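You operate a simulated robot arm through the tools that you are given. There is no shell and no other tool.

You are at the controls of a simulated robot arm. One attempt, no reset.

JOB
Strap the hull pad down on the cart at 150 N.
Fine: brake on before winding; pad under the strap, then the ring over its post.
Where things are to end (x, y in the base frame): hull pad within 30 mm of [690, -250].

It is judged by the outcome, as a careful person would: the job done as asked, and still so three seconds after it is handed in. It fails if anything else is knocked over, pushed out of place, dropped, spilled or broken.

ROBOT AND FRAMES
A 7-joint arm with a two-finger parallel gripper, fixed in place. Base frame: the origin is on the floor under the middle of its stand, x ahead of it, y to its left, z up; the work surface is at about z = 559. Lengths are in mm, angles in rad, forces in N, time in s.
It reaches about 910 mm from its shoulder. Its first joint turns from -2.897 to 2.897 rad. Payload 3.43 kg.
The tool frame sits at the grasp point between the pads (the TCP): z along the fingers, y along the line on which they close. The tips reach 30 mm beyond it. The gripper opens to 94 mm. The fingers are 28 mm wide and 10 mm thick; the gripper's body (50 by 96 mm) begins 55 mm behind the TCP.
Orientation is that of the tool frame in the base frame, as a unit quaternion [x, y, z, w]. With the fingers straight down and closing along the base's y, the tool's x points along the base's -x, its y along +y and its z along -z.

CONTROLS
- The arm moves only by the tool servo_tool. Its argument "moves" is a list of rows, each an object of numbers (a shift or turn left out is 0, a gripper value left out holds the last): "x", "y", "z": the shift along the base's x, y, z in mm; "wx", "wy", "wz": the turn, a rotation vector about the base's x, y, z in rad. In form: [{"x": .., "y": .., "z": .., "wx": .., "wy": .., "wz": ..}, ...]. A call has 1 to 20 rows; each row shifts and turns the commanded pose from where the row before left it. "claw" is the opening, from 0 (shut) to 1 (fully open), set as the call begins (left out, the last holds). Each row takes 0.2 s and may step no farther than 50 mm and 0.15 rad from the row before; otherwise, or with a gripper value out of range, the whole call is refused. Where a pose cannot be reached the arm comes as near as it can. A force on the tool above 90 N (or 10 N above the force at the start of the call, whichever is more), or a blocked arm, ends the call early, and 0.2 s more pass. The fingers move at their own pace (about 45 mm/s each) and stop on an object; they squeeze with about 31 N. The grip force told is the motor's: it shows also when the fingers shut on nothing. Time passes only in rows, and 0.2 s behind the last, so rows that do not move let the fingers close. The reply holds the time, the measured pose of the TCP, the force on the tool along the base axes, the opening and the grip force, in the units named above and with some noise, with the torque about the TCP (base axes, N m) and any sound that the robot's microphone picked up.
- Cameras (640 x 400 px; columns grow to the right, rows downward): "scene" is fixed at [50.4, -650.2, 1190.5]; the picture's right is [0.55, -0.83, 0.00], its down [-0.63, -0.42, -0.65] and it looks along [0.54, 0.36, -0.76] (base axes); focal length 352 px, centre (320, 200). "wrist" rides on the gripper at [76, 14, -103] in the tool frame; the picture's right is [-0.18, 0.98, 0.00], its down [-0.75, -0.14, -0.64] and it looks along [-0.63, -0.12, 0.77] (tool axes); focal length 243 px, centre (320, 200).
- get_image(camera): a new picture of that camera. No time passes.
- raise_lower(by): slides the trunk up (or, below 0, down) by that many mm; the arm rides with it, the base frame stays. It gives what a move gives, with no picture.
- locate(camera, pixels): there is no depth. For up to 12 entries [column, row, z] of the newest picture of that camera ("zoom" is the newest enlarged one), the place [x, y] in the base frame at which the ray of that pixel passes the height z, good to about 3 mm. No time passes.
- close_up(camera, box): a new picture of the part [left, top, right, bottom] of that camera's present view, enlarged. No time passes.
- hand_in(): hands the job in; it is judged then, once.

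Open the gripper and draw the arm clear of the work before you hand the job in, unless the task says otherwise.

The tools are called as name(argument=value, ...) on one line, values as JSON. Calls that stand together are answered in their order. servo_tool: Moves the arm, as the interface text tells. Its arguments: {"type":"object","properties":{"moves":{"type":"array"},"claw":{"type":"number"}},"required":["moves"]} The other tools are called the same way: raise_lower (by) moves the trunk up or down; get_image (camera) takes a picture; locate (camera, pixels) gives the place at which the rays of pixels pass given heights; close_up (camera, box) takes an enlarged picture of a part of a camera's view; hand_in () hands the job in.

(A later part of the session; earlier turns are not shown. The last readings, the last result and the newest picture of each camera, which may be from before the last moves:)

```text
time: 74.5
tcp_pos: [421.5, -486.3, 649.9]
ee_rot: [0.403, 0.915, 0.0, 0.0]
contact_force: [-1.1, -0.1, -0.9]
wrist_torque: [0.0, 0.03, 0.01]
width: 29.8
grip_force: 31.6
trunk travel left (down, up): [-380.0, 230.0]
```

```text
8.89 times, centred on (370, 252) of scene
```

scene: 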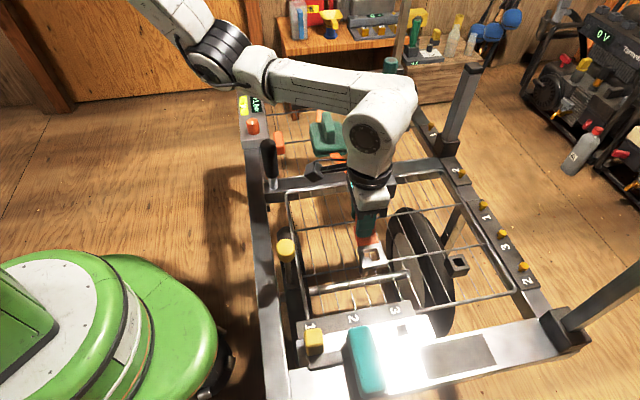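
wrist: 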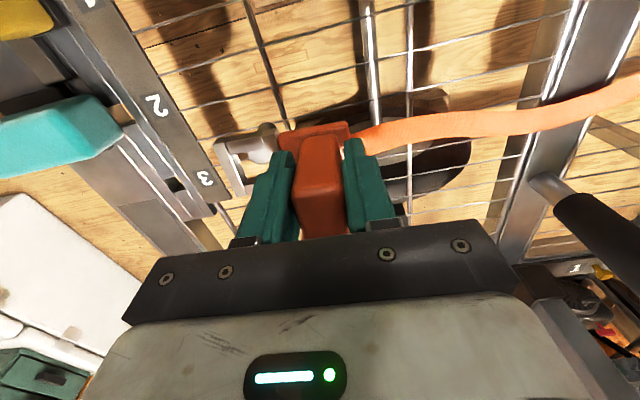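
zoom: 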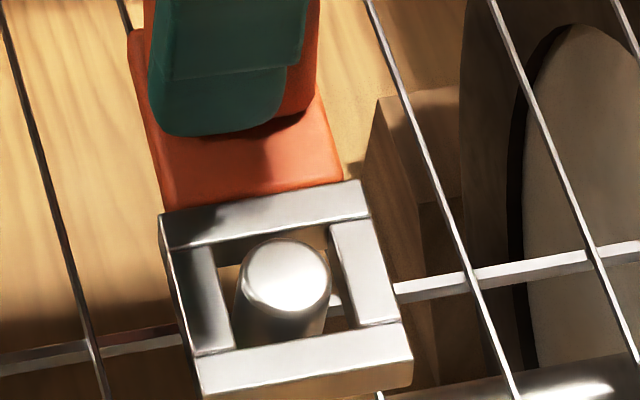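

The post passes freely through the ring. I keep descending.

servo_tool(moves=[{"z": -4}, {"z": -4}, {"z": -4}, {}])

servo_tool(moves=[{"z": -4}, {"z": -4}, {"z": -3}, {}])

close_up(camera="wrist", box=[200, 100, 320, 200])

get_image(camera="scene")

```text
time: 75.5
tcp_pos: [420.7, -488.2, 638.0]
ee_rot: [0.403, 0.915, 0.0, 0.0]
contact_force: [-0.1, -0.4, -0.8]
wrist_torque: [0.02, -0.02, -0.01]
width: 29.7
grip_force: 30.7
trunk travel left (down, up): [-380.0, 230.0]
```

```text
time: 76.5
tcp_pos: [420.2, -488.3, 627.2]
ee_rot: [0.403, 0.915, 0.0, 0.0]
contact_force: [-0.1, 0.2, -0.5]
wrist_torque: [0.01, 0.0, -0.04]
width: 29.7
grip_force: 30.8
trunk travel left (down, up): [-380.0, 230.0]
```

```text
4.00 times, centred on (260, 150) of wrist
```

zoom: 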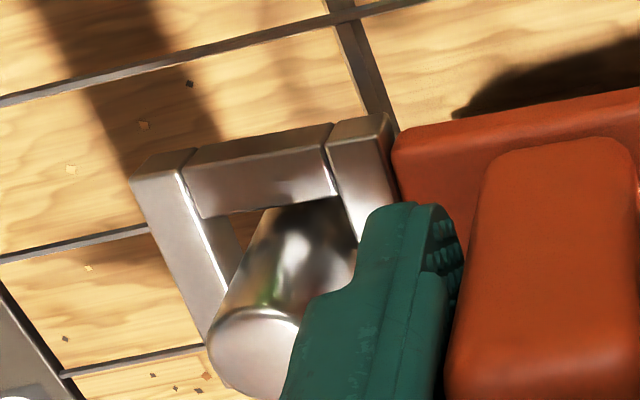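

```text
taken
```

scene: 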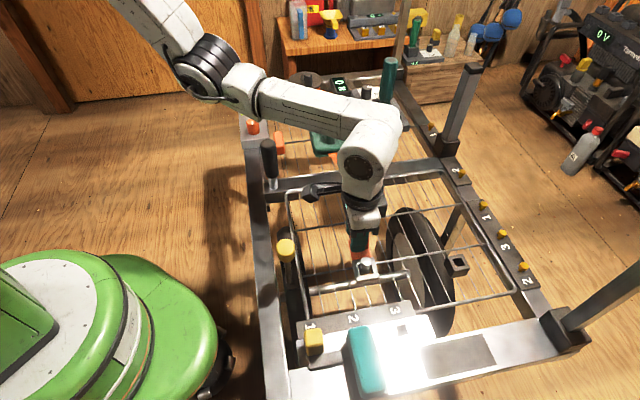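

The ring is well down the post. I lower gently until it rests on the mesh.

servo_tool(moves=[{"z": -3}, {"z": -3}, {}])

servo_tool(moves=[{"z": -2}, {"z": -1}, {}])

```text
time: 77.3
tcp_pos: [421.0, -489.4, 623.5]
ee_rot: [0.404, 0.915, 0.0, 0.0]
contact_force: [0.0, 2.4, 4.0]
wrist_torque: [0.07, 0.2, -0.07]
width: 29.9
grip_force: 31.1
trunk travel left (down, up): [-380.0, 230.0]
```

```text
time: 78.1
tcp_pos: [422.0, -490.5, 621.7]
ee_rot: [0.403, 0.915, -0.002, 0.002]
contact_force: [2.6, 0.7, 25.4]
wrist_torque: [0.13, 0.25, -0.08]
width: 30.0
grip_force: 31.4
trunk travel left (down, up): [-380.0, 230.0]
```

The ring rests on the mesh over its post (25 N). I ease off 1 mm, open slightly (to ~42 mm so as not to touch the post) and rise straight up.

servo_tool(claw=0.45, moves=[{"z": 1}, {}, {}, {"z": 10}, {"z": 15}, {"z": 20}, {"z": 30}, {"z": 30}])

get_image(camera="wrist")

get_image(camera="scene")

close_up(camera="scene", box=[330, 220, 400, 290])

```text
time: 79.9
tcp_pos: [423.6, -490.0, 725.9]
ee_rot: [0.403, 0.915, 0.0, 0.001]
contact_force: [-0.1, -0.1, -1.0]
wrist_torque: [-0.01, -0.03, -0.01]
width: 42.3
grip_force: 0.0
trunk travel left (down, up): [-380.0, 230.0]
```

```text
taken
```

wrist: 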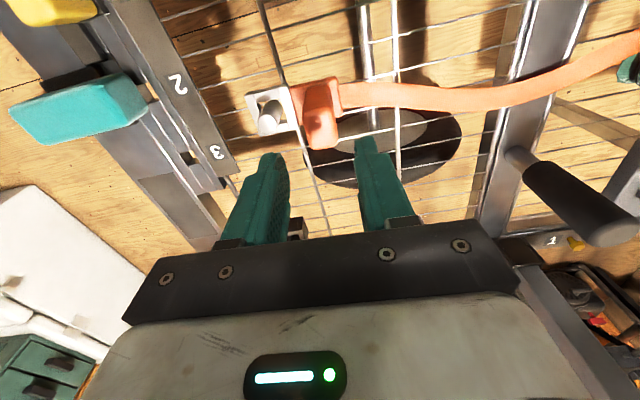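

```text
taken
```

scene: 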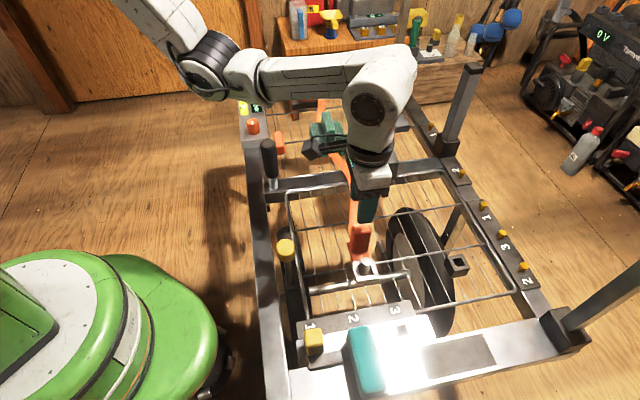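

```text
5.71 times, centred on (365, 255) of scene
```

zoom: 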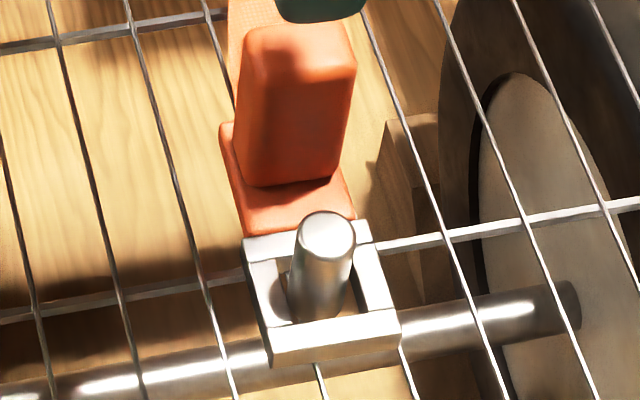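

The ring is on its post with the strap running to the reel. Next I move over to the reel, turning the tool to face it, to study the crank.

servo_tool(claw=0.45, moves=[{"z": 35}, {"z": 35}, {"x": 24, "y": 33, "wz": 0.07}, {"x": 25, "y": 33, "wz": 0.07}, {"x": 25, "y": 33, "wz": 0.07}, {"x": 25, "y": 33, "wz": 0.07}, {"x": 25, "y": 33, "wz": 0.07}, {"x": 25, "y": 33, "wz": 0.07}, {"x": 25, "y": 33, "wz": 0.07}, {"x": 25, "y": 33, "wz": 0.07}, {"x": 25, "y": 33, "wz": 0.07}, {"x": 25, "y": 33, "wz": 0.07}, {"x": 25, "y": 30, "wz": 0.03}])

get_image(camera="wrist")

get_image(camera="scene")

```text
time: 82.7
tcp_pos: [698.3, -127.9, 797.3]
ee_rot: [0.05, 0.999, 0.001, 0.0]
contact_force: [0.4, -0.1, 1.0]
wrist_torque: [0.07, -0.01, 0.0]
width: 42.5
grip_force: 0.1
trunk travel left (down, up): [-380.0, 230.0]
```

```text
taken
```

wrist: 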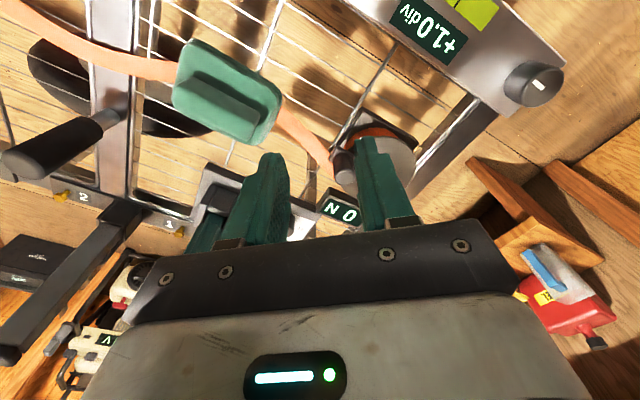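

```text
taken
```

scene: 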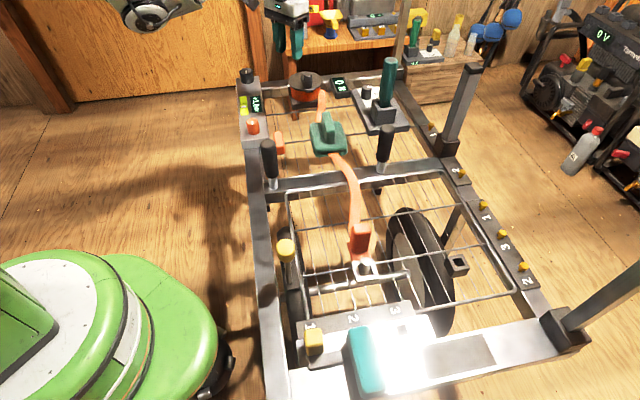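

The scene is clear now; I zoom on the reel, pad, ring and brake lever to verify states.

close_up(camera="scene", box=[280, 60, 360, 130])

close_up(camera="scene", box=[290, 100, 390, 280])

close_up(camera="wrist", box=[290, 80, 430, 220])

close_up(camera="scene", box=[230, 50, 300, 250])

```text
5.71 times, centred on (320, 95) of scene
```

zoom: 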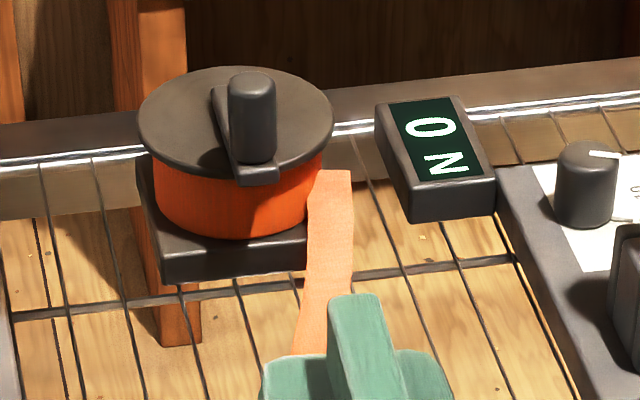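

```text
2.22 times, centred on (340, 190) of scene
```

zoom: 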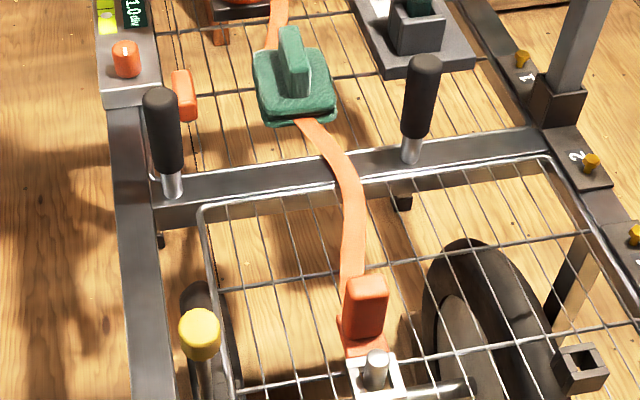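

```text
2.86 times, centred on (360, 150) of wrist
```

zoom: 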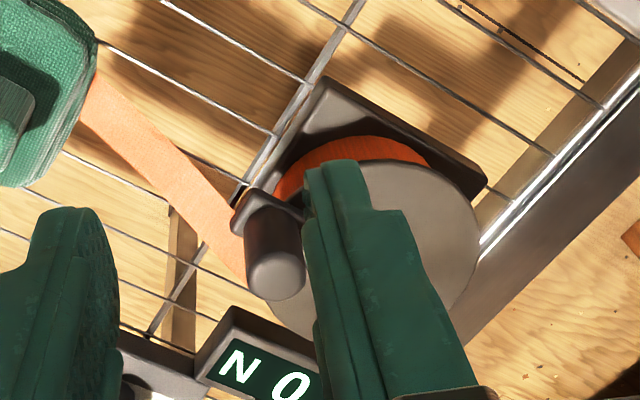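

```text
2.00 times, centred on (265, 150) of scene
```

zoom: 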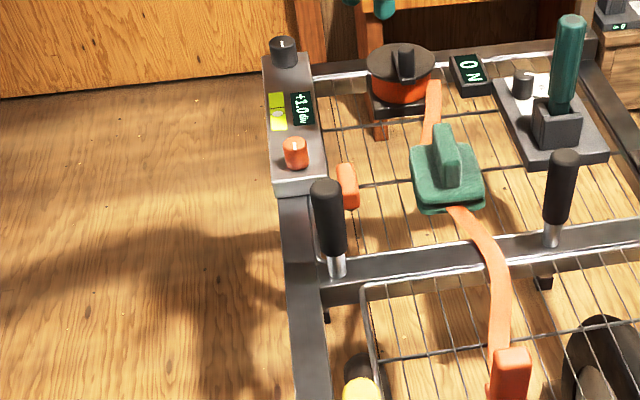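

I triangulate the crank knob's top and base and the disc from both cameras.

locate(camera="scene", pixels=[[308.1, 74.3, 660], [308.1, 74.3, 680], [308.1, 74.3, 700], [309, 88, 630], [309, 88, 650], [305.3, 81.2, 630], [305.3, 81.2, 650]])

locate(camera="wrist", pixels=[[345, 175.2, 660], [345, 175.2, 680], [345, 175.2, 700], [339.7, 151.7, 630], [339.7, 151.7, 650], [375.7, 169, 630], [375.7, 169, 650]])

```text
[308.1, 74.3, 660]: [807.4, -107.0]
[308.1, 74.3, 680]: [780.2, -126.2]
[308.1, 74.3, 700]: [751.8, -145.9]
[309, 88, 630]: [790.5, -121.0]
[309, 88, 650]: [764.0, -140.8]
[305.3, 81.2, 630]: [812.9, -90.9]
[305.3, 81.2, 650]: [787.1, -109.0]
```

```text
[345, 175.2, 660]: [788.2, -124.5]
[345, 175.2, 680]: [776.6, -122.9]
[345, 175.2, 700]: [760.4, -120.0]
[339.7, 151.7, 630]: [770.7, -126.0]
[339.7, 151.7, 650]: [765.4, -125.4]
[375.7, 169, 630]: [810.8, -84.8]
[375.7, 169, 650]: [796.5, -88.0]
```

I shift sideways so that the fingers don't hide the reel and look again.

servo_tool(moves=[{"x": 10, "y": -35}, {"x": 10, "y": -35}])

close_up(camera="wrist", box=[380, 60, 540, 200])

close_up(camera="scene", box=[285, 60, 335, 115])

```text
time: 83.3
tcp_pos: [719.1, -200.7, 797.9]
ee_rot: [0.049, 0.999, 0.0, 0.001]
contact_force: [-0.4, 0.9, 0.3]
wrist_torque: [-0.03, -0.03, 0.03]
width: 42.3
grip_force: 0.2
trunk travel left (down, up): [-380.0, 230.0]
```

```text
2.86 times, centred on (460, 130) of wrist
```

zoom: 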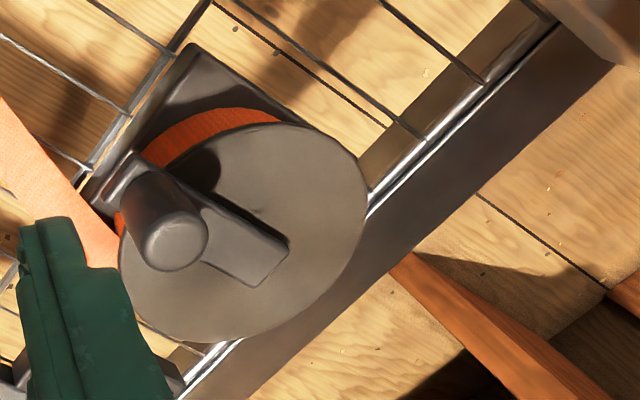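

```text
7.27 times, centred on (310, 88) of scene
```

zoom: 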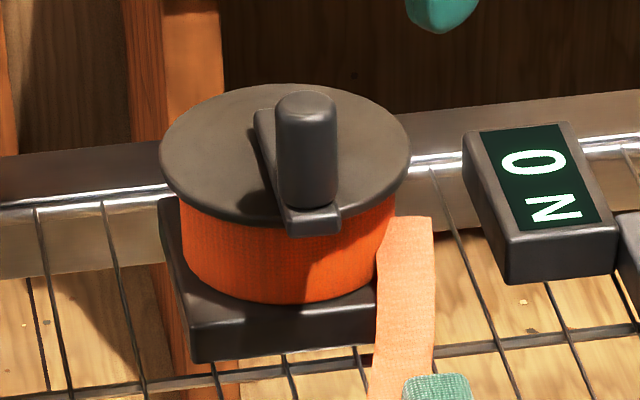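

I locate disc centre and knob in the new pictures.

locate(camera="wrist", pixels=[[433.1, 141.2, 620], [433.1, 141.2, 640], [411, 145, 670], [411, 145, 690], [398.1, 126.5, 630], [398.1, 126.5, 645], [389.4, 138, 625], [476.5, 138, 625], [433, 103.5, 625], [433, 179.6, 625], [442.5, 151.7, 635], [392, 121, 635]])

locate(camera="scene", pixels=[[305.2, 80.85, 620], [305.2, 80.85, 640], [307.9, 74.9, 670], [307.9, 74.9, 690], [308.2, 88.7, 630], [308.2, 88.7, 645], [288, 83, 625], [322.4, 80, 625], [302, 76, 635], [308.5, 92.8, 635]])

```text
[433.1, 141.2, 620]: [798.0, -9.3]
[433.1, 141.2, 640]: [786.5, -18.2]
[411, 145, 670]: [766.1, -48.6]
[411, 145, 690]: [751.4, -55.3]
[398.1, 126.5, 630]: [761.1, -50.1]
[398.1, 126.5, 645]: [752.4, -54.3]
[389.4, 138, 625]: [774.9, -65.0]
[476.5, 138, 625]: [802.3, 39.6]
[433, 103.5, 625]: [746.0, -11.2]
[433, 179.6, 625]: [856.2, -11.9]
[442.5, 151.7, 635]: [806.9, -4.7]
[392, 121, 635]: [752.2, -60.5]
```

```text
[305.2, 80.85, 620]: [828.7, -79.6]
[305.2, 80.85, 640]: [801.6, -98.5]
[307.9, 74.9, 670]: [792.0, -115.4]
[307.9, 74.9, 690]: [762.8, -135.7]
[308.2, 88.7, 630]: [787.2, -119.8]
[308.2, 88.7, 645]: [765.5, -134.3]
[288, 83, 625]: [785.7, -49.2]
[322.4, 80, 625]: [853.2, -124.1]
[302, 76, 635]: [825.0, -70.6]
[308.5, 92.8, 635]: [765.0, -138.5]
```

Crank measured: axis at about (814,-87.5), knob at (780,-124) from z 635 to 678, radius ≈ 50 mm, disc top z ≈ 630. The far side of its circle needs more reach, so I raise the tool, lower the trunk by 100 mm and tilt the tool outward.

servo_tool(moves=[{"z": 35}, {"z": 35}, {"z": 30}])

raise_lower(by=-100)

get_image(camera="scene")

```text
time: 84.1
tcp_pos: [714.3, -199.6, 894.9]
ee_rot: [0.05, 0.999, 0.0, 0.001]
contact_force: [-0.1, 0.8, -1.1]
wrist_torque: [0.01, 0.01, 0.02]
width: 42.2
grip_force: 0.1
trunk travel left (down, up): [-380.0, 230.0]
```

```text
time: 85.4
tcp_pos: [714.6, -198.3, 794.0]
ee_rot: [0.051, 0.999, 0.0, 0.0]
contact_force: [0.6, 0.1, -0.1]
wrist_torque: [-0.01, 0.01, 0.03]
width: 42.3
grip_force: 0.0
trunk travel left (down, up): [-280.0, 330.0]
```

```text
taken
```

scene: 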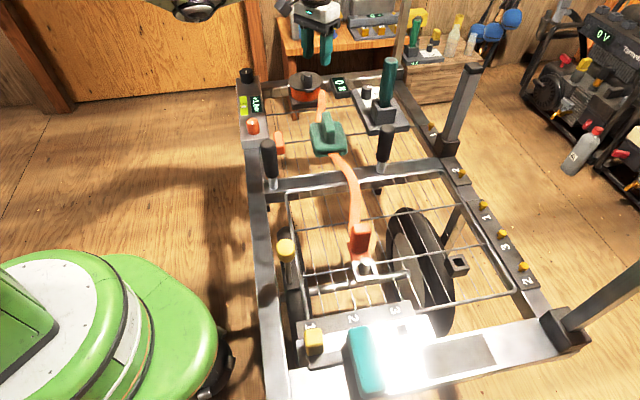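

I tilt the tool outward ~0.6 rad about its closing axis while moving to a pre-grasp point behind and above the knob.

servo_tool(claw=0.6, moves=[{"wx": -0.012, "wy": -0.119}, {"wx": -0.012, "wy": -0.119, "y": 10}, {"wx": -0.012, "wy": -0.119, "y": 15}, {"wx": -0.012, "wy": -0.119, "y": 15}, {"wx": -0.012, "wy": -0.119, "y": 15}, {"x": 10, "y": 15, "z": -10}])

get_image(camera="wrist")

get_image(camera="scene")

```text
time: 86.8
tcp_pos: [724.0, -128.7, 786.2]
ee_rot: [0.048, 0.954, -0.015, 0.295]
contact_force: [0.2, 0.1, -0.4]
wrist_torque: [0.0, 0.02, -0.03]
width: 56.6
grip_force: 0.0
trunk travel left (down, up): [-280.0, 330.0]
```

```text
taken
```

wrist: 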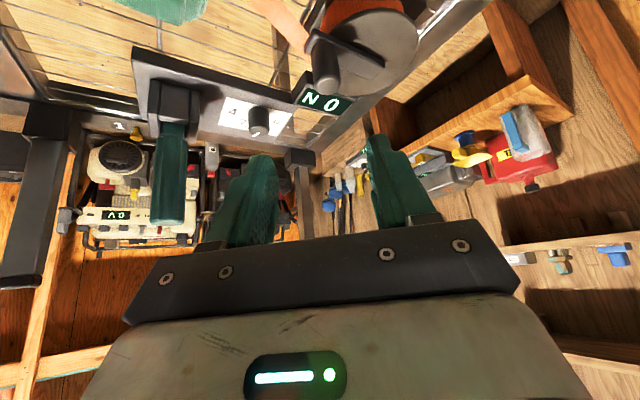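

```text
taken
```

scene: 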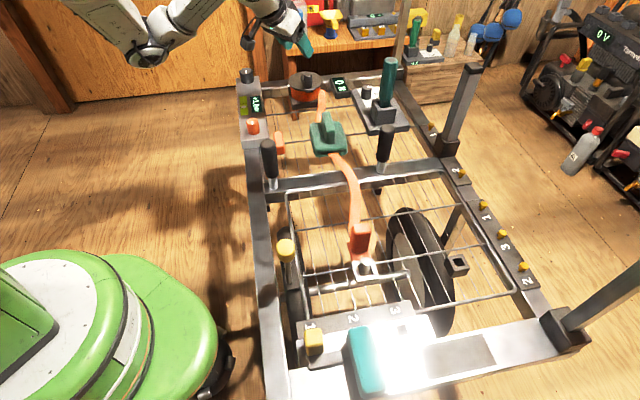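

The tilt works. I go to the pre-grasp point 80 mm behind the knob along the tool axis and look.

servo_tool(moves=[{"x": 5, "y": 5, "z": -22}, {"x": 6, "y": 4, "z": -22}, {}])

get_image(camera="wrist")

close_up(camera="wrist", box=[250, 60, 410, 200])

close_up(camera="scene", box=[260, 20, 360, 120])

```text
time: 87.6
tcp_pos: [736.4, -120.7, 741.4]
ee_rot: [0.049, 0.955, -0.016, 0.294]
contact_force: [0.7, -0.6, -0.3]
wrist_torque: [0.0, -0.02, 0.02]
width: 56.4
grip_force: 0.1
trunk travel left (down, up): [-280.0, 330.0]
```

```text
taken
```

wrist: 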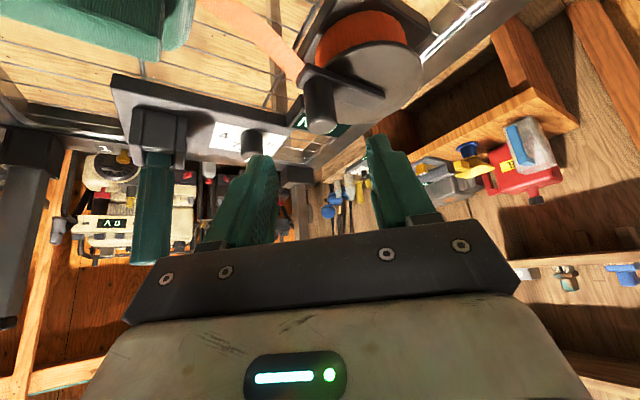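

```text
2.86 times, centred on (330, 130) of wrist
```

zoom: 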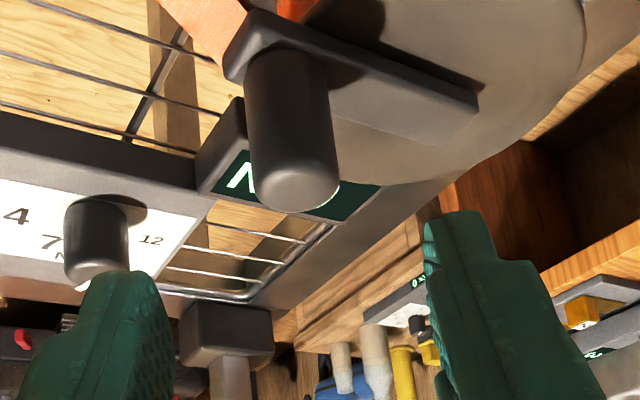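

```text
4.00 times, centred on (310, 70) of scene
```

zoom: 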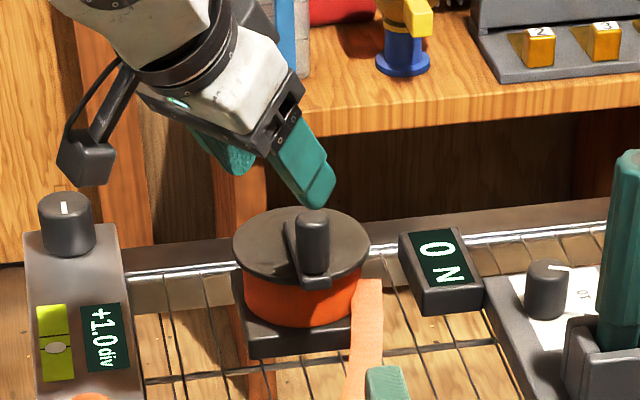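

The knob is well aligned between the fingers. I advance along the tool axis onto it.

servo_tool(moves=[{"x": 10.7, "y": -0.8, "z": -15.7}, {"x": 10.7, "y": -0.8, "z": -15.7}, {"x": 10.7, "y": -0.8, "z": -15.7}, {"x": 10.7, "y": -0.8, "z": -15.7}, {}])

get_image(camera="wrist")

close_up(camera="scene", box=[260, 40, 360, 120])

```text
time: 88.8
tcp_pos: [779.5, -124.7, 676.3]
ee_rot: [0.049, 0.954, -0.015, 0.294]
contact_force: [-0.9, 0.1, -0.1]
wrist_torque: [-0.03, 0.02, -0.02]
width: 56.5
grip_force: 0.1
trunk travel left (down, up): [-280.0, 330.0]
```

```text
taken
```

wrist: 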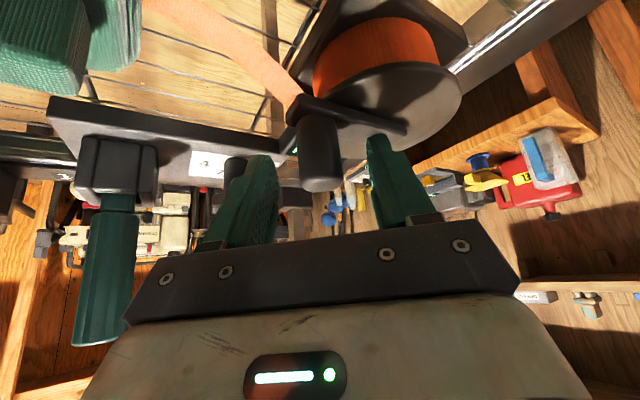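

```text
5.00 times, centred on (310, 80) of scene
```

zoom: 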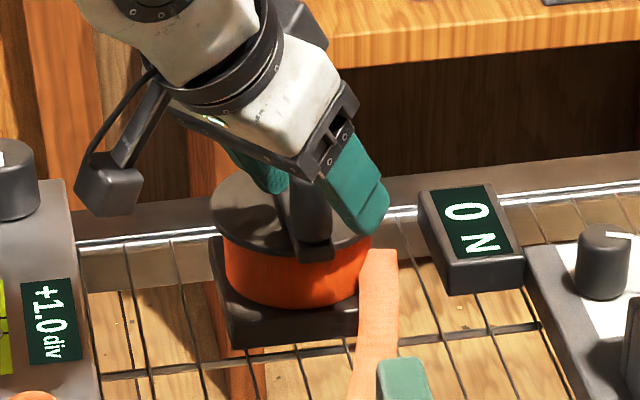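

The knob is between the fingers. I close on it.

servo_tool(claw=0.0, moves=[{}, {}, {}, {}, {}])

get_image(camera="wrist")

```text
time: 90.0
tcp_pos: [778.8, -124.3, 677.5]
ee_rot: [0.048, 0.954, -0.015, 0.294]
contact_force: [4.5, 2.3, -1.3]
wrist_torque: [-0.93, 0.06, -0.08]
width: 23.4
grip_force: 44.8
trunk travel left (down, up): [-280.0, 330.0]
```

```text
taken
```

wrist: 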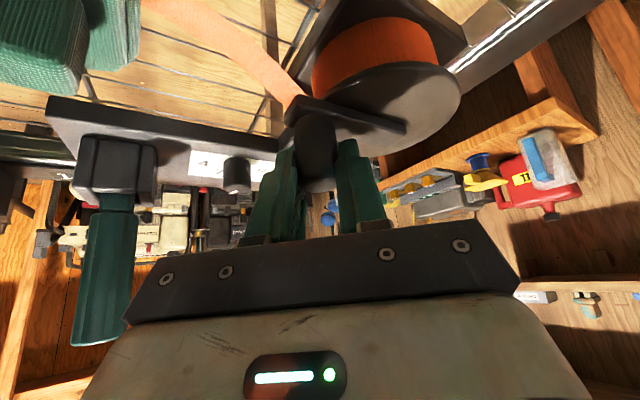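

Gripped (23.4 mm). I try a first small counter-clockwise arc (10°), which should wind the strap in given it leaves the drum on the right side, and watch force and display.

servo_tool(moves=[{"x": 3.4, "y": -2.8}, {"x": 3.8, "y": -2.5}, {}])

close_up(camera="scene", box=[260, 40, 360, 120])

```text
time: 90.8
tcp_pos: [787.0, -129.3, 678.3]
ee_rot: [0.049, 0.955, -0.015, 0.293]
contact_force: [-3.7, 1.6, -3.6]
wrist_torque: [0.13, 0.06, 0.22]
width: 23.5
grip_force: 44.5
trunk travel left (down, up): [-280.0, 330.0]
```

```text
5.00 times, centred on (310, 80) of scene
```

zoom: 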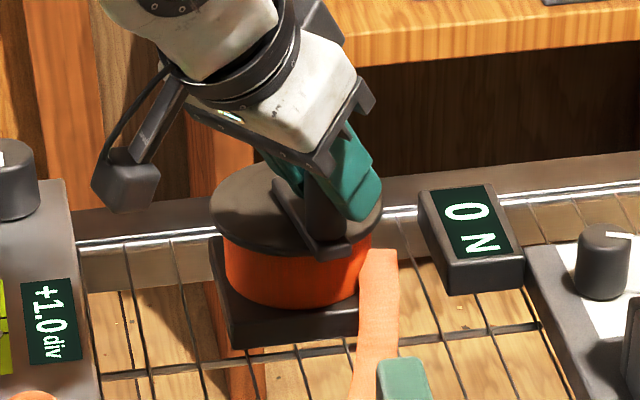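

The crank turns easily; the display still reads 0 N while slack is taken. I continue along the arc in ~40° portions.

servo_tool(moves=[{"x": 7.3, "y": -4.7}, {"x": 8.3, "y": -2.7}, {"x": 8.8, "y": -1.2}, {"x": 8.8, "y": 0.3}, {}])

close_up(camera="scene", box=[260, 40, 360, 120])

```text
time: 92.0
tcp_pos: [816.4, -139.7, 678.5]
ee_rot: [0.051, 0.954, -0.016, 0.294]
contact_force: [-6.5, -18.8, 2.6]
wrist_torque: [0.31, 0.45, 0.31]
width: 23.5
grip_force: 44.9
trunk travel left (down, up): [-280.0, 330.0]
```

```text
5.00 times, centred on (310, 80) of scene
```

zoom: 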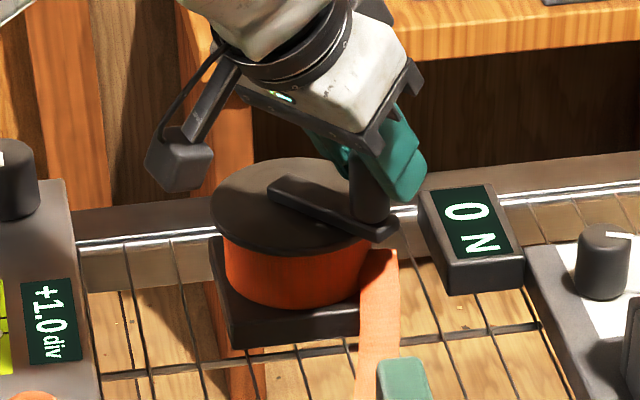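

It turned ~45°, with a radial force of ~19 N telling me the axis is a little further out, about (817,-90), radius ~51.5. I use that and continue.

servo_tool(moves=[{"x": 9.5, "y": -1.2}, {"x": 8.7, "y": 2.3}, {"x": 8.2, "y": 3.8}, {"x": 7.3, "y": 5.1}, {}])

close_up(camera="scene", box=[260, 40, 360, 120])

```text
time: 93.2
tcp_pos: [854.1, -128.8, 677.9]
ee_rot: [0.049, 0.954, -0.015, 0.295]
contact_force: [10.8, -19.2, 1.5]
wrist_torque: [-0.21, 0.02, 0.18]
width: 23.5
grip_force: 45.2
trunk travel left (down, up): [-280.0, 330.0]
```

```text
5.00 times, centred on (310, 80) of scene
```

zoom: 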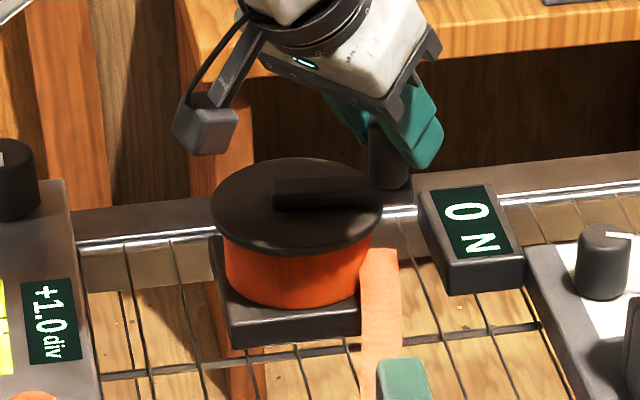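

The outward force again tells me the true circle is wider; fitting the measured points gives an axis near (819,-85) and radius ~56. I continue with that.

servo_tool(moves=[{"x": 7.8, "y": 7.8}, {"x": 5.6, "y": 8.0}, {"x": 4.1, "y": 8.8}, {}])

close_up(camera="scene", box=[260, 40, 360, 120])

get_image(camera="wrist")

```text
time: 94.2
tcp_pos: [870.1, -99.3, 677.3]
ee_rot: [0.047, 0.955, -0.014, 0.293]
contact_force: [-6.4, 2.7, 1.3]
wrist_torque: [-0.59, -0.65, -0.03]
width: 23.3
grip_force: 45.3
trunk travel left (down, up): [-280.0, 330.0]
```

```text
5.00 times, centred on (310, 80) of scene
```

zoom: 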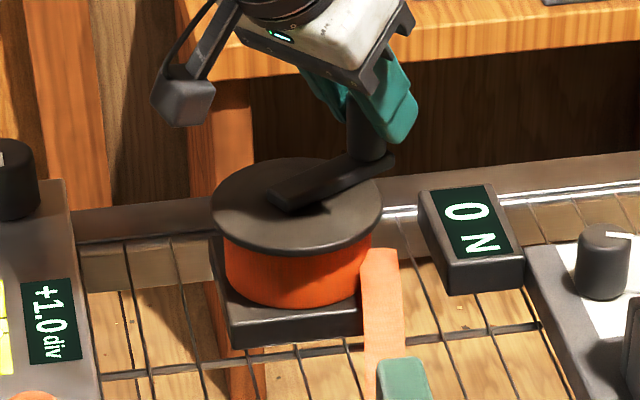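

```text
taken
```

wrist: 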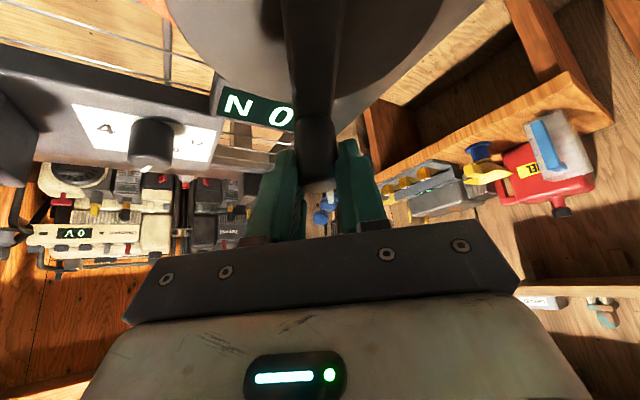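

Force is small now; the fit gives axis (817,-84.5), radius 55.3. The display still shows 0 N, so I keep winding.

servo_tool(moves=[{"x": 2.2, "y": 10}, {"x": 0, "y": 9.6}, {"x": -1.7, "y": 9.6}, {"x": -3.3, "y": 9.1}, {}])

close_up(camera="scene", box=[260, 40, 360, 120])

```text
time: 95.4
tcp_pos: [866.9, -62.7, 678.3]
ee_rot: [0.048, 0.955, -0.014, 0.294]
contact_force: [6.0, -6.5, -9.1]
wrist_torque: [-0.14, -0.2, 0.49]
width: 23.2
grip_force: 44.6
trunk travel left (down, up): [-280.0, 330.0]
```

```text
5.00 times, centred on (310, 80) of scene
```

zoom: 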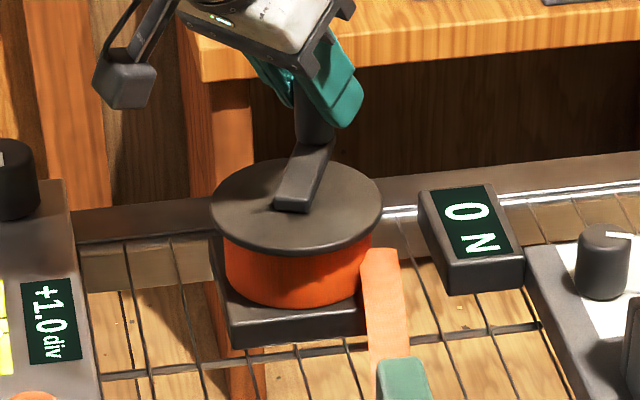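

Smooth; still 0 N. I keep going round.

servo_tool(moves=[{"x": -4.4, "y": 10}, {"x": -6.3, "y": 7.4}, {"x": -7.4, "y": 6.3}, {"x": -8.3, "y": 4.8}, {"x": -9.1, "y": 3.3}, {}])

close_up(camera="scene", box=[260, 40, 360, 120])

```text
time: 96.8
tcp_pos: [831.7, -32.4, 678.1]
ee_rot: [0.049, 0.955, -0.015, 0.293]
contact_force: [0.5, -10.2, -10.4]
wrist_torque: [-0.33, -0.27, 0.17]
width: 23.6
grip_force: 44.9
trunk travel left (down, up): [-280.0, 330.0]
```

```text
5.00 times, centred on (310, 80) of scene
```

zoom: 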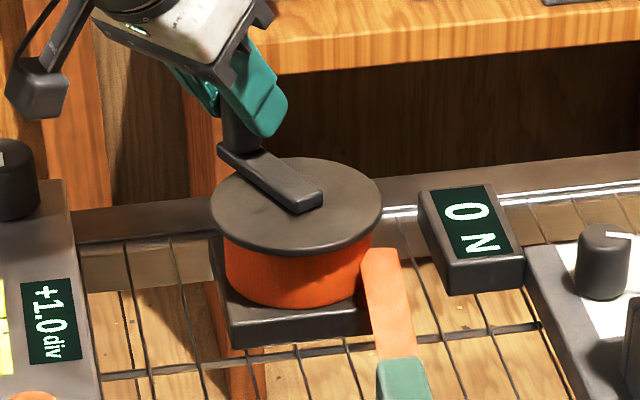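

Crank now past 74°; I go on.

servo_tool(moves=[{"x": -9.9, "y": 2.2}, {"x": -9.6, "y": 0}, {"x": -9.6, "y": -1.7}, {"x": -9.1, "y": -3.3}, {"x": -8.3, "y": -4.8}, {}])

close_up(camera="scene", box=[260, 40, 360, 120])

```text
time: 98.2
tcp_pos: [787.3, -32.8, 678.7]
ee_rot: [0.043, 0.955, -0.011, 0.294]
contact_force: [-9.3, 37.5, 7.7]
wrist_torque: [0.11, -0.69, 0.85]
width: 23.4
grip_force: 44.9
trunk travel left (down, up): [-280.0, 330.0]
```

```text
5.00 times, centred on (310, 80) of scene
```

zoom: 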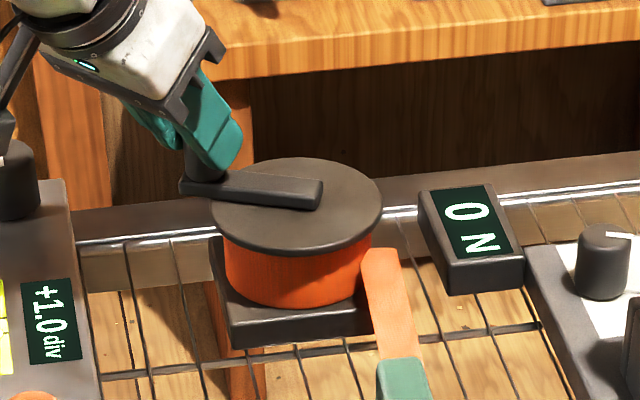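

An outward force of 37 N built up here, so I follow a slightly wider path (axis (816,-84), radius 57) onward.

servo_tool(moves=[{"x": -8.5, "y": -6.0}, {"x": -7.1, "y": -7.1}, {"x": -5.7, "y": -8.1}, {"x": -4.2, "y": -9.0}, {}])

close_up(camera="scene", box=[260, 40, 360, 120])

```text
time: 99.4
tcp_pos: [762.4, -71.0, 678.1]
ee_rot: [0.051, 0.954, -0.016, 0.295]
contact_force: [18.3, -3.7, 0.1]
wrist_torque: [-0.13, 0.96, 0.04]
width: 23.6
grip_force: 45.2
trunk travel left (down, up): [-280.0, 330.0]
```

```text
5.00 times, centred on (310, 80) of scene
```

zoom: 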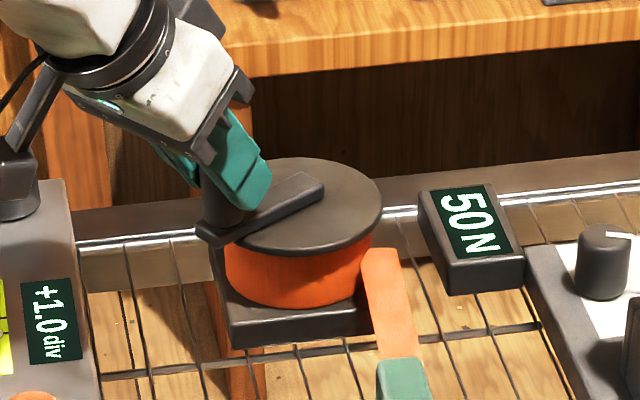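

The display now reads 50 N. I go on in 10° steps and read it each time.

servo_tool(moves=[{"x": -0.1, "y": -4.7}, {"x": 0.2, "y": -4.7}, {}])

close_up(camera="scene", box=[260, 40, 360, 120])

```text
time: 100.2
tcp_pos: [760.7, -78.6, 678.1]
ee_rot: [0.048, 0.955, -0.015, 0.293]
contact_force: [-6.3, 6.5, 11.1]
wrist_torque: [0.66, 0.4, 0.45]
width: 23.1
grip_force: 45.1
trunk travel left (down, up): [-280.0, 330.0]
```

```text
5.00 times, centred on (310, 80) of scene
```

zoom: 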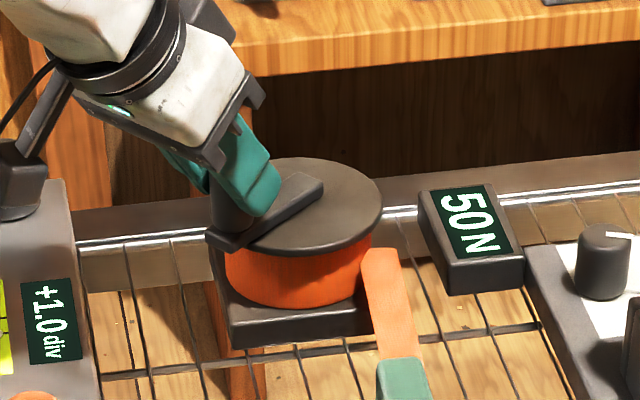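

Still 50 N; perhaps it goes up in clicks. I continue another 10–15°.

servo_tool(moves=[{"x": 0.2, "y": -5}, {"x": 0.5, "y": -5}, {}])

close_up(camera="scene", box=[260, 40, 360, 120])

```text
time: 101.0
tcp_pos: [761.5, -88.7, 677.4]
ee_rot: [0.048, 0.955, -0.015, 0.293]
contact_force: [-6.9, 7.4, 6.1]
wrist_torque: [0.03, 0.51, 0.48]
width: 23.3
grip_force: 44.9
trunk travel left (down, up): [-280.0, 330.0]
```

```text
5.00 times, centred on (310, 80) of scene
```

zoom: 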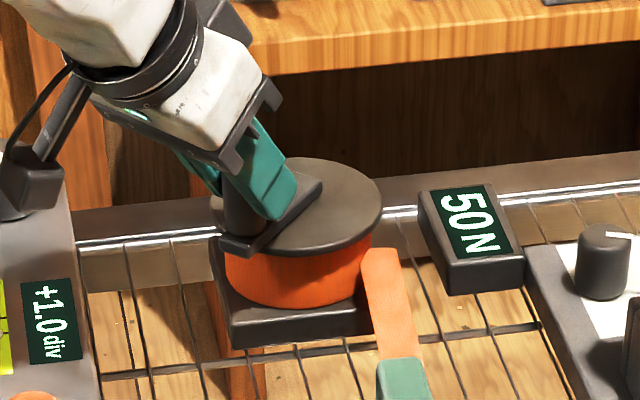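

Still 50 N at about 184°. I continue stepwise.

servo_tool(moves=[{"x": 0.6, "y": -4.9}, {"x": 1.2, "y": -4.8}, {}])

close_up(camera="scene", box=[260, 40, 360, 120])

```text
time: 101.8
tcp_pos: [763.3, -101.0, 678.3]
ee_rot: [0.049, 0.954, -0.015, 0.295]
contact_force: [9.9, 3.1, -1.6]
wrist_torque: [-0.11, -0.98, -0.03]
width: 23.5
grip_force: 44.6
trunk travel left (down, up): [-280.0, 330.0]
```

```text
5.00 times, centred on (310, 80) of scene
```

zoom: 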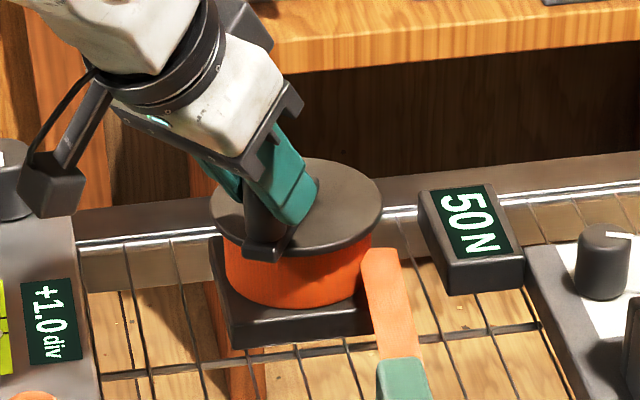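

197° and still 50 N. Onward.

servo_tool(moves=[{"x": 1.5, "y": -4.4}, {"x": 2.2, "y": -4.4}, {}])

close_up(camera="scene", box=[260, 40, 360, 120])

```text
time: 102.6
tcp_pos: [766.2, -107.8, 677.5]
ee_rot: [0.048, 0.954, -0.014, 0.295]
contact_force: [-5.4, 10.5, 9.7]
wrist_torque: [0.1, 0.34, 0.67]
width: 23.8
grip_force: 45.0
trunk travel left (down, up): [-280.0, 330.0]
```

```text
5.00 times, centred on (310, 80) of scene
```

zoom: 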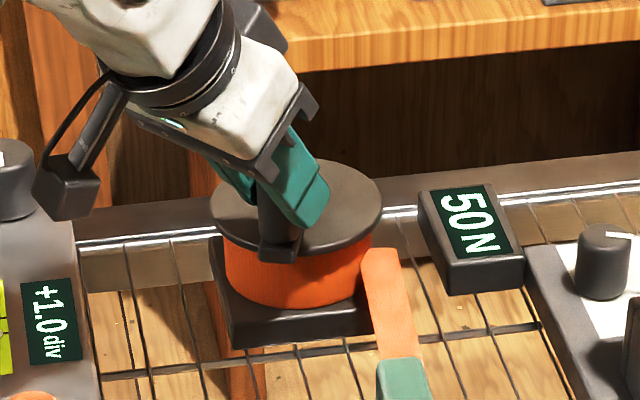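

205°, 50 N. I continue toward a full turn.

servo_tool(moves=[{"x": 2.6, "y": -4.8}, {"x": 3.2, "y": -4.6}, {}])

close_up(camera="scene", box=[260, 40, 360, 120])

```text
time: 103.4
tcp_pos: [771.4, -117.5, 677.2]
ee_rot: [0.048, 0.954, -0.015, 0.295]
contact_force: [-3.7, 5.8, 10.3]
wrist_torque: [0.1, 0.46, 0.36]
width: 23.4
grip_force: 44.8
trunk travel left (down, up): [-280.0, 330.0]
```

```text
5.00 times, centred on (310, 80) of scene
```

zoom: 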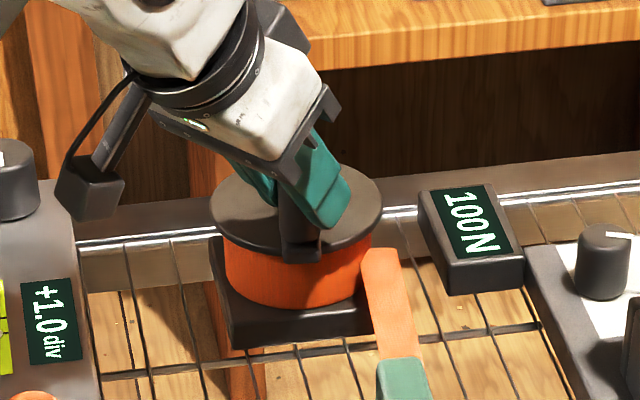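

100 N at about 216°. I keep stepping about 10° at a time.

servo_tool(moves=[{"x": 3.1, "y": -3.5}, {"x": 3.4, "y": -3.2}, {}])

close_up(camera="scene", box=[260, 40, 360, 120])

```text
time: 104.2
tcp_pos: [777.9, -123.4, 676.7]
ee_rot: [0.048, 0.955, -0.015, 0.293]
contact_force: [-2.3, 5.9, 5.7]
wrist_torque: [-0.32, 0.49, 0.28]
width: 23.5
grip_force: 44.5
trunk travel left (down, up): [-280.0, 330.0]
```

```text
5.00 times, centred on (310, 80) of scene
```

zoom: 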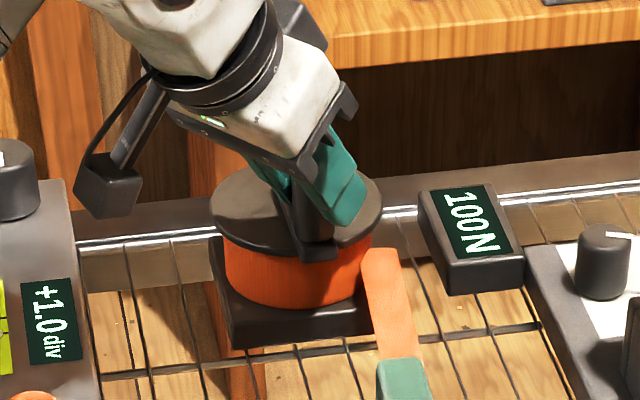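

225°, 100 N. Next step.

servo_tool(moves=[{"x": 3.7, "y": -3.5}, {"x": 3.9, "y": -3.2}, {}])

close_up(camera="scene", box=[260, 40, 360, 120])

```text
time: 105.0
tcp_pos: [785.9, -130.1, 676.7]
ee_rot: [0.049, 0.954, -0.015, 0.294]
contact_force: [-2.3, 8.6, -0.1]
wrist_torque: [0.1, 0.4, 0.43]
width: 23.5
grip_force: 45.6
trunk travel left (down, up): [-280.0, 330.0]
```

```text
5.00 times, centred on (310, 80) of scene
```

zoom: 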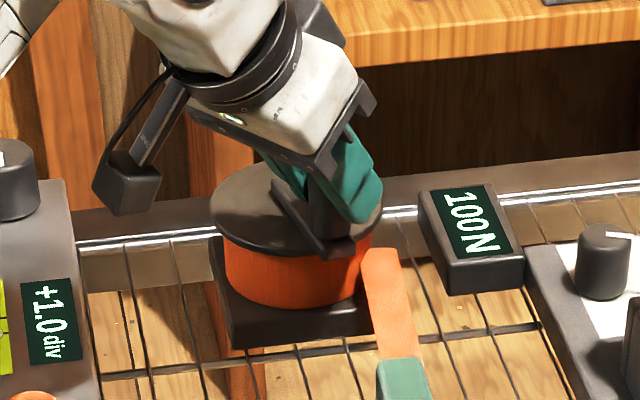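

236°, still 100 N. Next.

servo_tool(moves=[{"x": 4, "y": -2.6}, {"x": 4.2, "y": -2.3}, {}])

close_up(camera="scene", box=[260, 40, 360, 120])

```text
time: 105.8
tcp_pos: [794.6, -134.1, 678.3]
ee_rot: [0.047, 0.955, -0.015, 0.294]
contact_force: [-3.9, 12.7, -2.6]
wrist_torque: [-0.67, -0.18, 0.52]
width: 23.3
grip_force: 45.2
trunk travel left (down, up): [-280.0, 330.0]
```

```text
5.00 times, centred on (310, 80) of scene
```

zoom: 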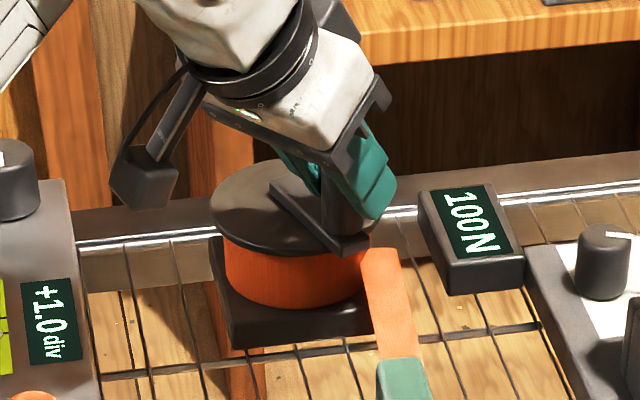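

246°, 100 N. Next.

servo_tool(moves=[{"x": 4.3, "y": -1.7}, {"x": 4.4, "y": -1.3}, {}])

close_up(camera="scene", box=[260, 40, 360, 120])

```text
time: 106.6
tcp_pos: [802.3, -136.9, 678.1]
ee_rot: [0.048, 0.955, -0.015, 0.293]
contact_force: [-2.6, 9.0, -3.8]
wrist_torque: [0.12, -0.15, 0.35]
width: 23.3
grip_force: 45.0
trunk travel left (down, up): [-280.0, 330.0]
```

```text
5.00 times, centred on (310, 80) of scene
```

zoom: 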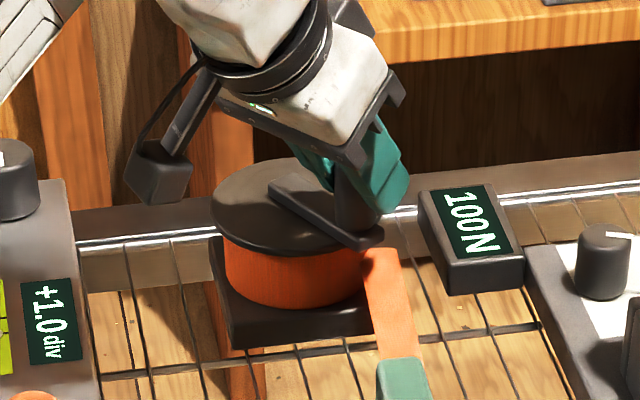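

255°, 100 N. Next.

servo_tool(moves=[{"x": 4.5, "y": -1.1}, {"x": 4.5, "y": -0.7}, {}])

close_up(camera="scene", box=[260, 40, 360, 120])

```text
time: 107.4
tcp_pos: [812.0, -138.5, 676.2]
ee_rot: [0.049, 0.955, -0.015, 0.293]
contact_force: [-7.6, 5.4, 1.6]
wrist_torque: [0.61, 0.62, 0.48]
width: 23.8
grip_force: 45.1
trunk travel left (down, up): [-280.0, 330.0]
```

```text
5.00 times, centred on (310, 80) of scene
```

zoom: 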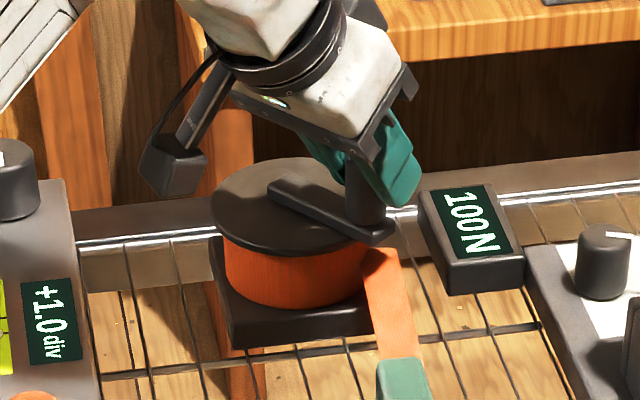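

265°, 100 N. Next.

servo_tool(moves=[{"x": 4.6, "y": -0.5}, {"x": 4.6, "y": 0.1}, {}])

close_up(camera="scene", box=[260, 40, 360, 120])

```text
time: 108.2
tcp_pos: [821.3, -139.9, 677.2]
ee_rot: [0.05, 0.954, -0.016, 0.294]
contact_force: [-5.5, -0.1, -5.1]
wrist_torque: [0.0, -0.1, 0.25]
width: 23.6
grip_force: 44.9
trunk travel left (down, up): [-280.0, 330.0]
```

```text
5.00 times, centred on (310, 80) of scene
```

zoom: 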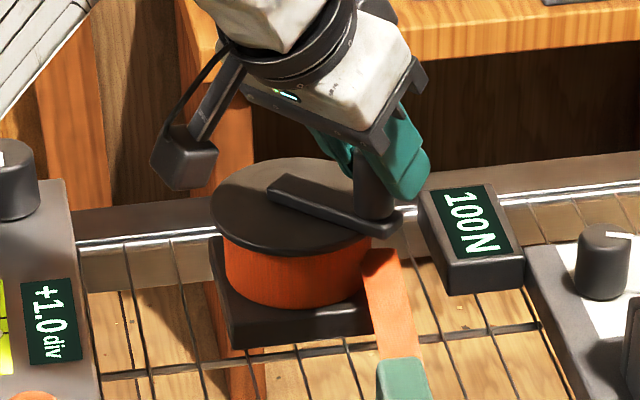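

275°, 100 N. Next.

servo_tool(moves=[{"x": 4.7, "y": 0.7}, {"x": 4.6, "y": 1.3}, {}])

close_up(camera="scene", box=[260, 40, 360, 120])

```text
time: 109.0
tcp_pos: [831.7, -137.6, 676.4]
ee_rot: [0.049, 0.955, -0.015, 0.293]
contact_force: [-8.9, -2.9, -3.7]
wrist_torque: [0.39, 0.6, 0.44]
width: 23.6
grip_force: 45.1
trunk travel left (down, up): [-280.0, 330.0]
```

```text
5.00 times, centred on (310, 80) of scene
```

zoom: 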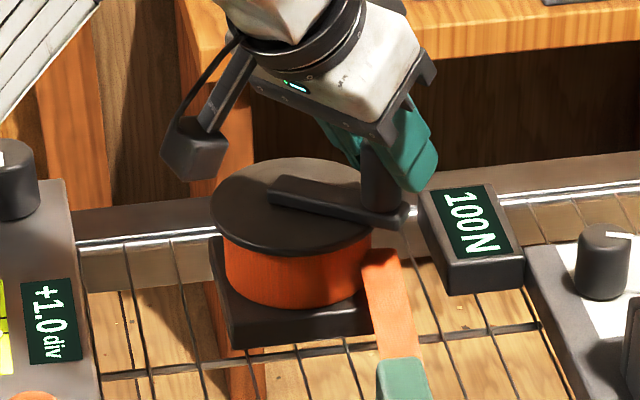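

286°, still 100 N — the clicks seem ~90° apart, so the next may come near 300°. I take smaller steps.

servo_tool(moves=[{"x": 3.2, "y": 1.2}, {"x": 3.1, "y": 1.5}, {}])

close_up(camera="scene", box=[260, 40, 360, 120])

```text
time: 109.8
tcp_pos: [837.1, -137.4, 679.0]
ee_rot: [0.049, 0.954, -0.015, 0.296]
contact_force: [-0.3, -11.1, -4.4]
wrist_torque: [-0.19, -0.14, 0.2]
width: 23.4
grip_force: 45.0
trunk travel left (down, up): [-280.0, 330.0]
```

```text
5.00 times, centred on (310, 80) of scene
```

zoom: 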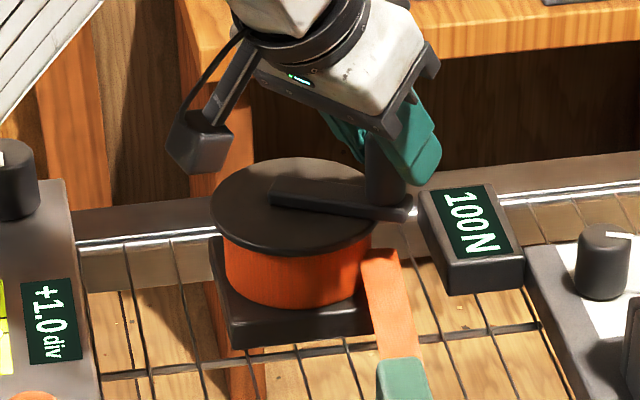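

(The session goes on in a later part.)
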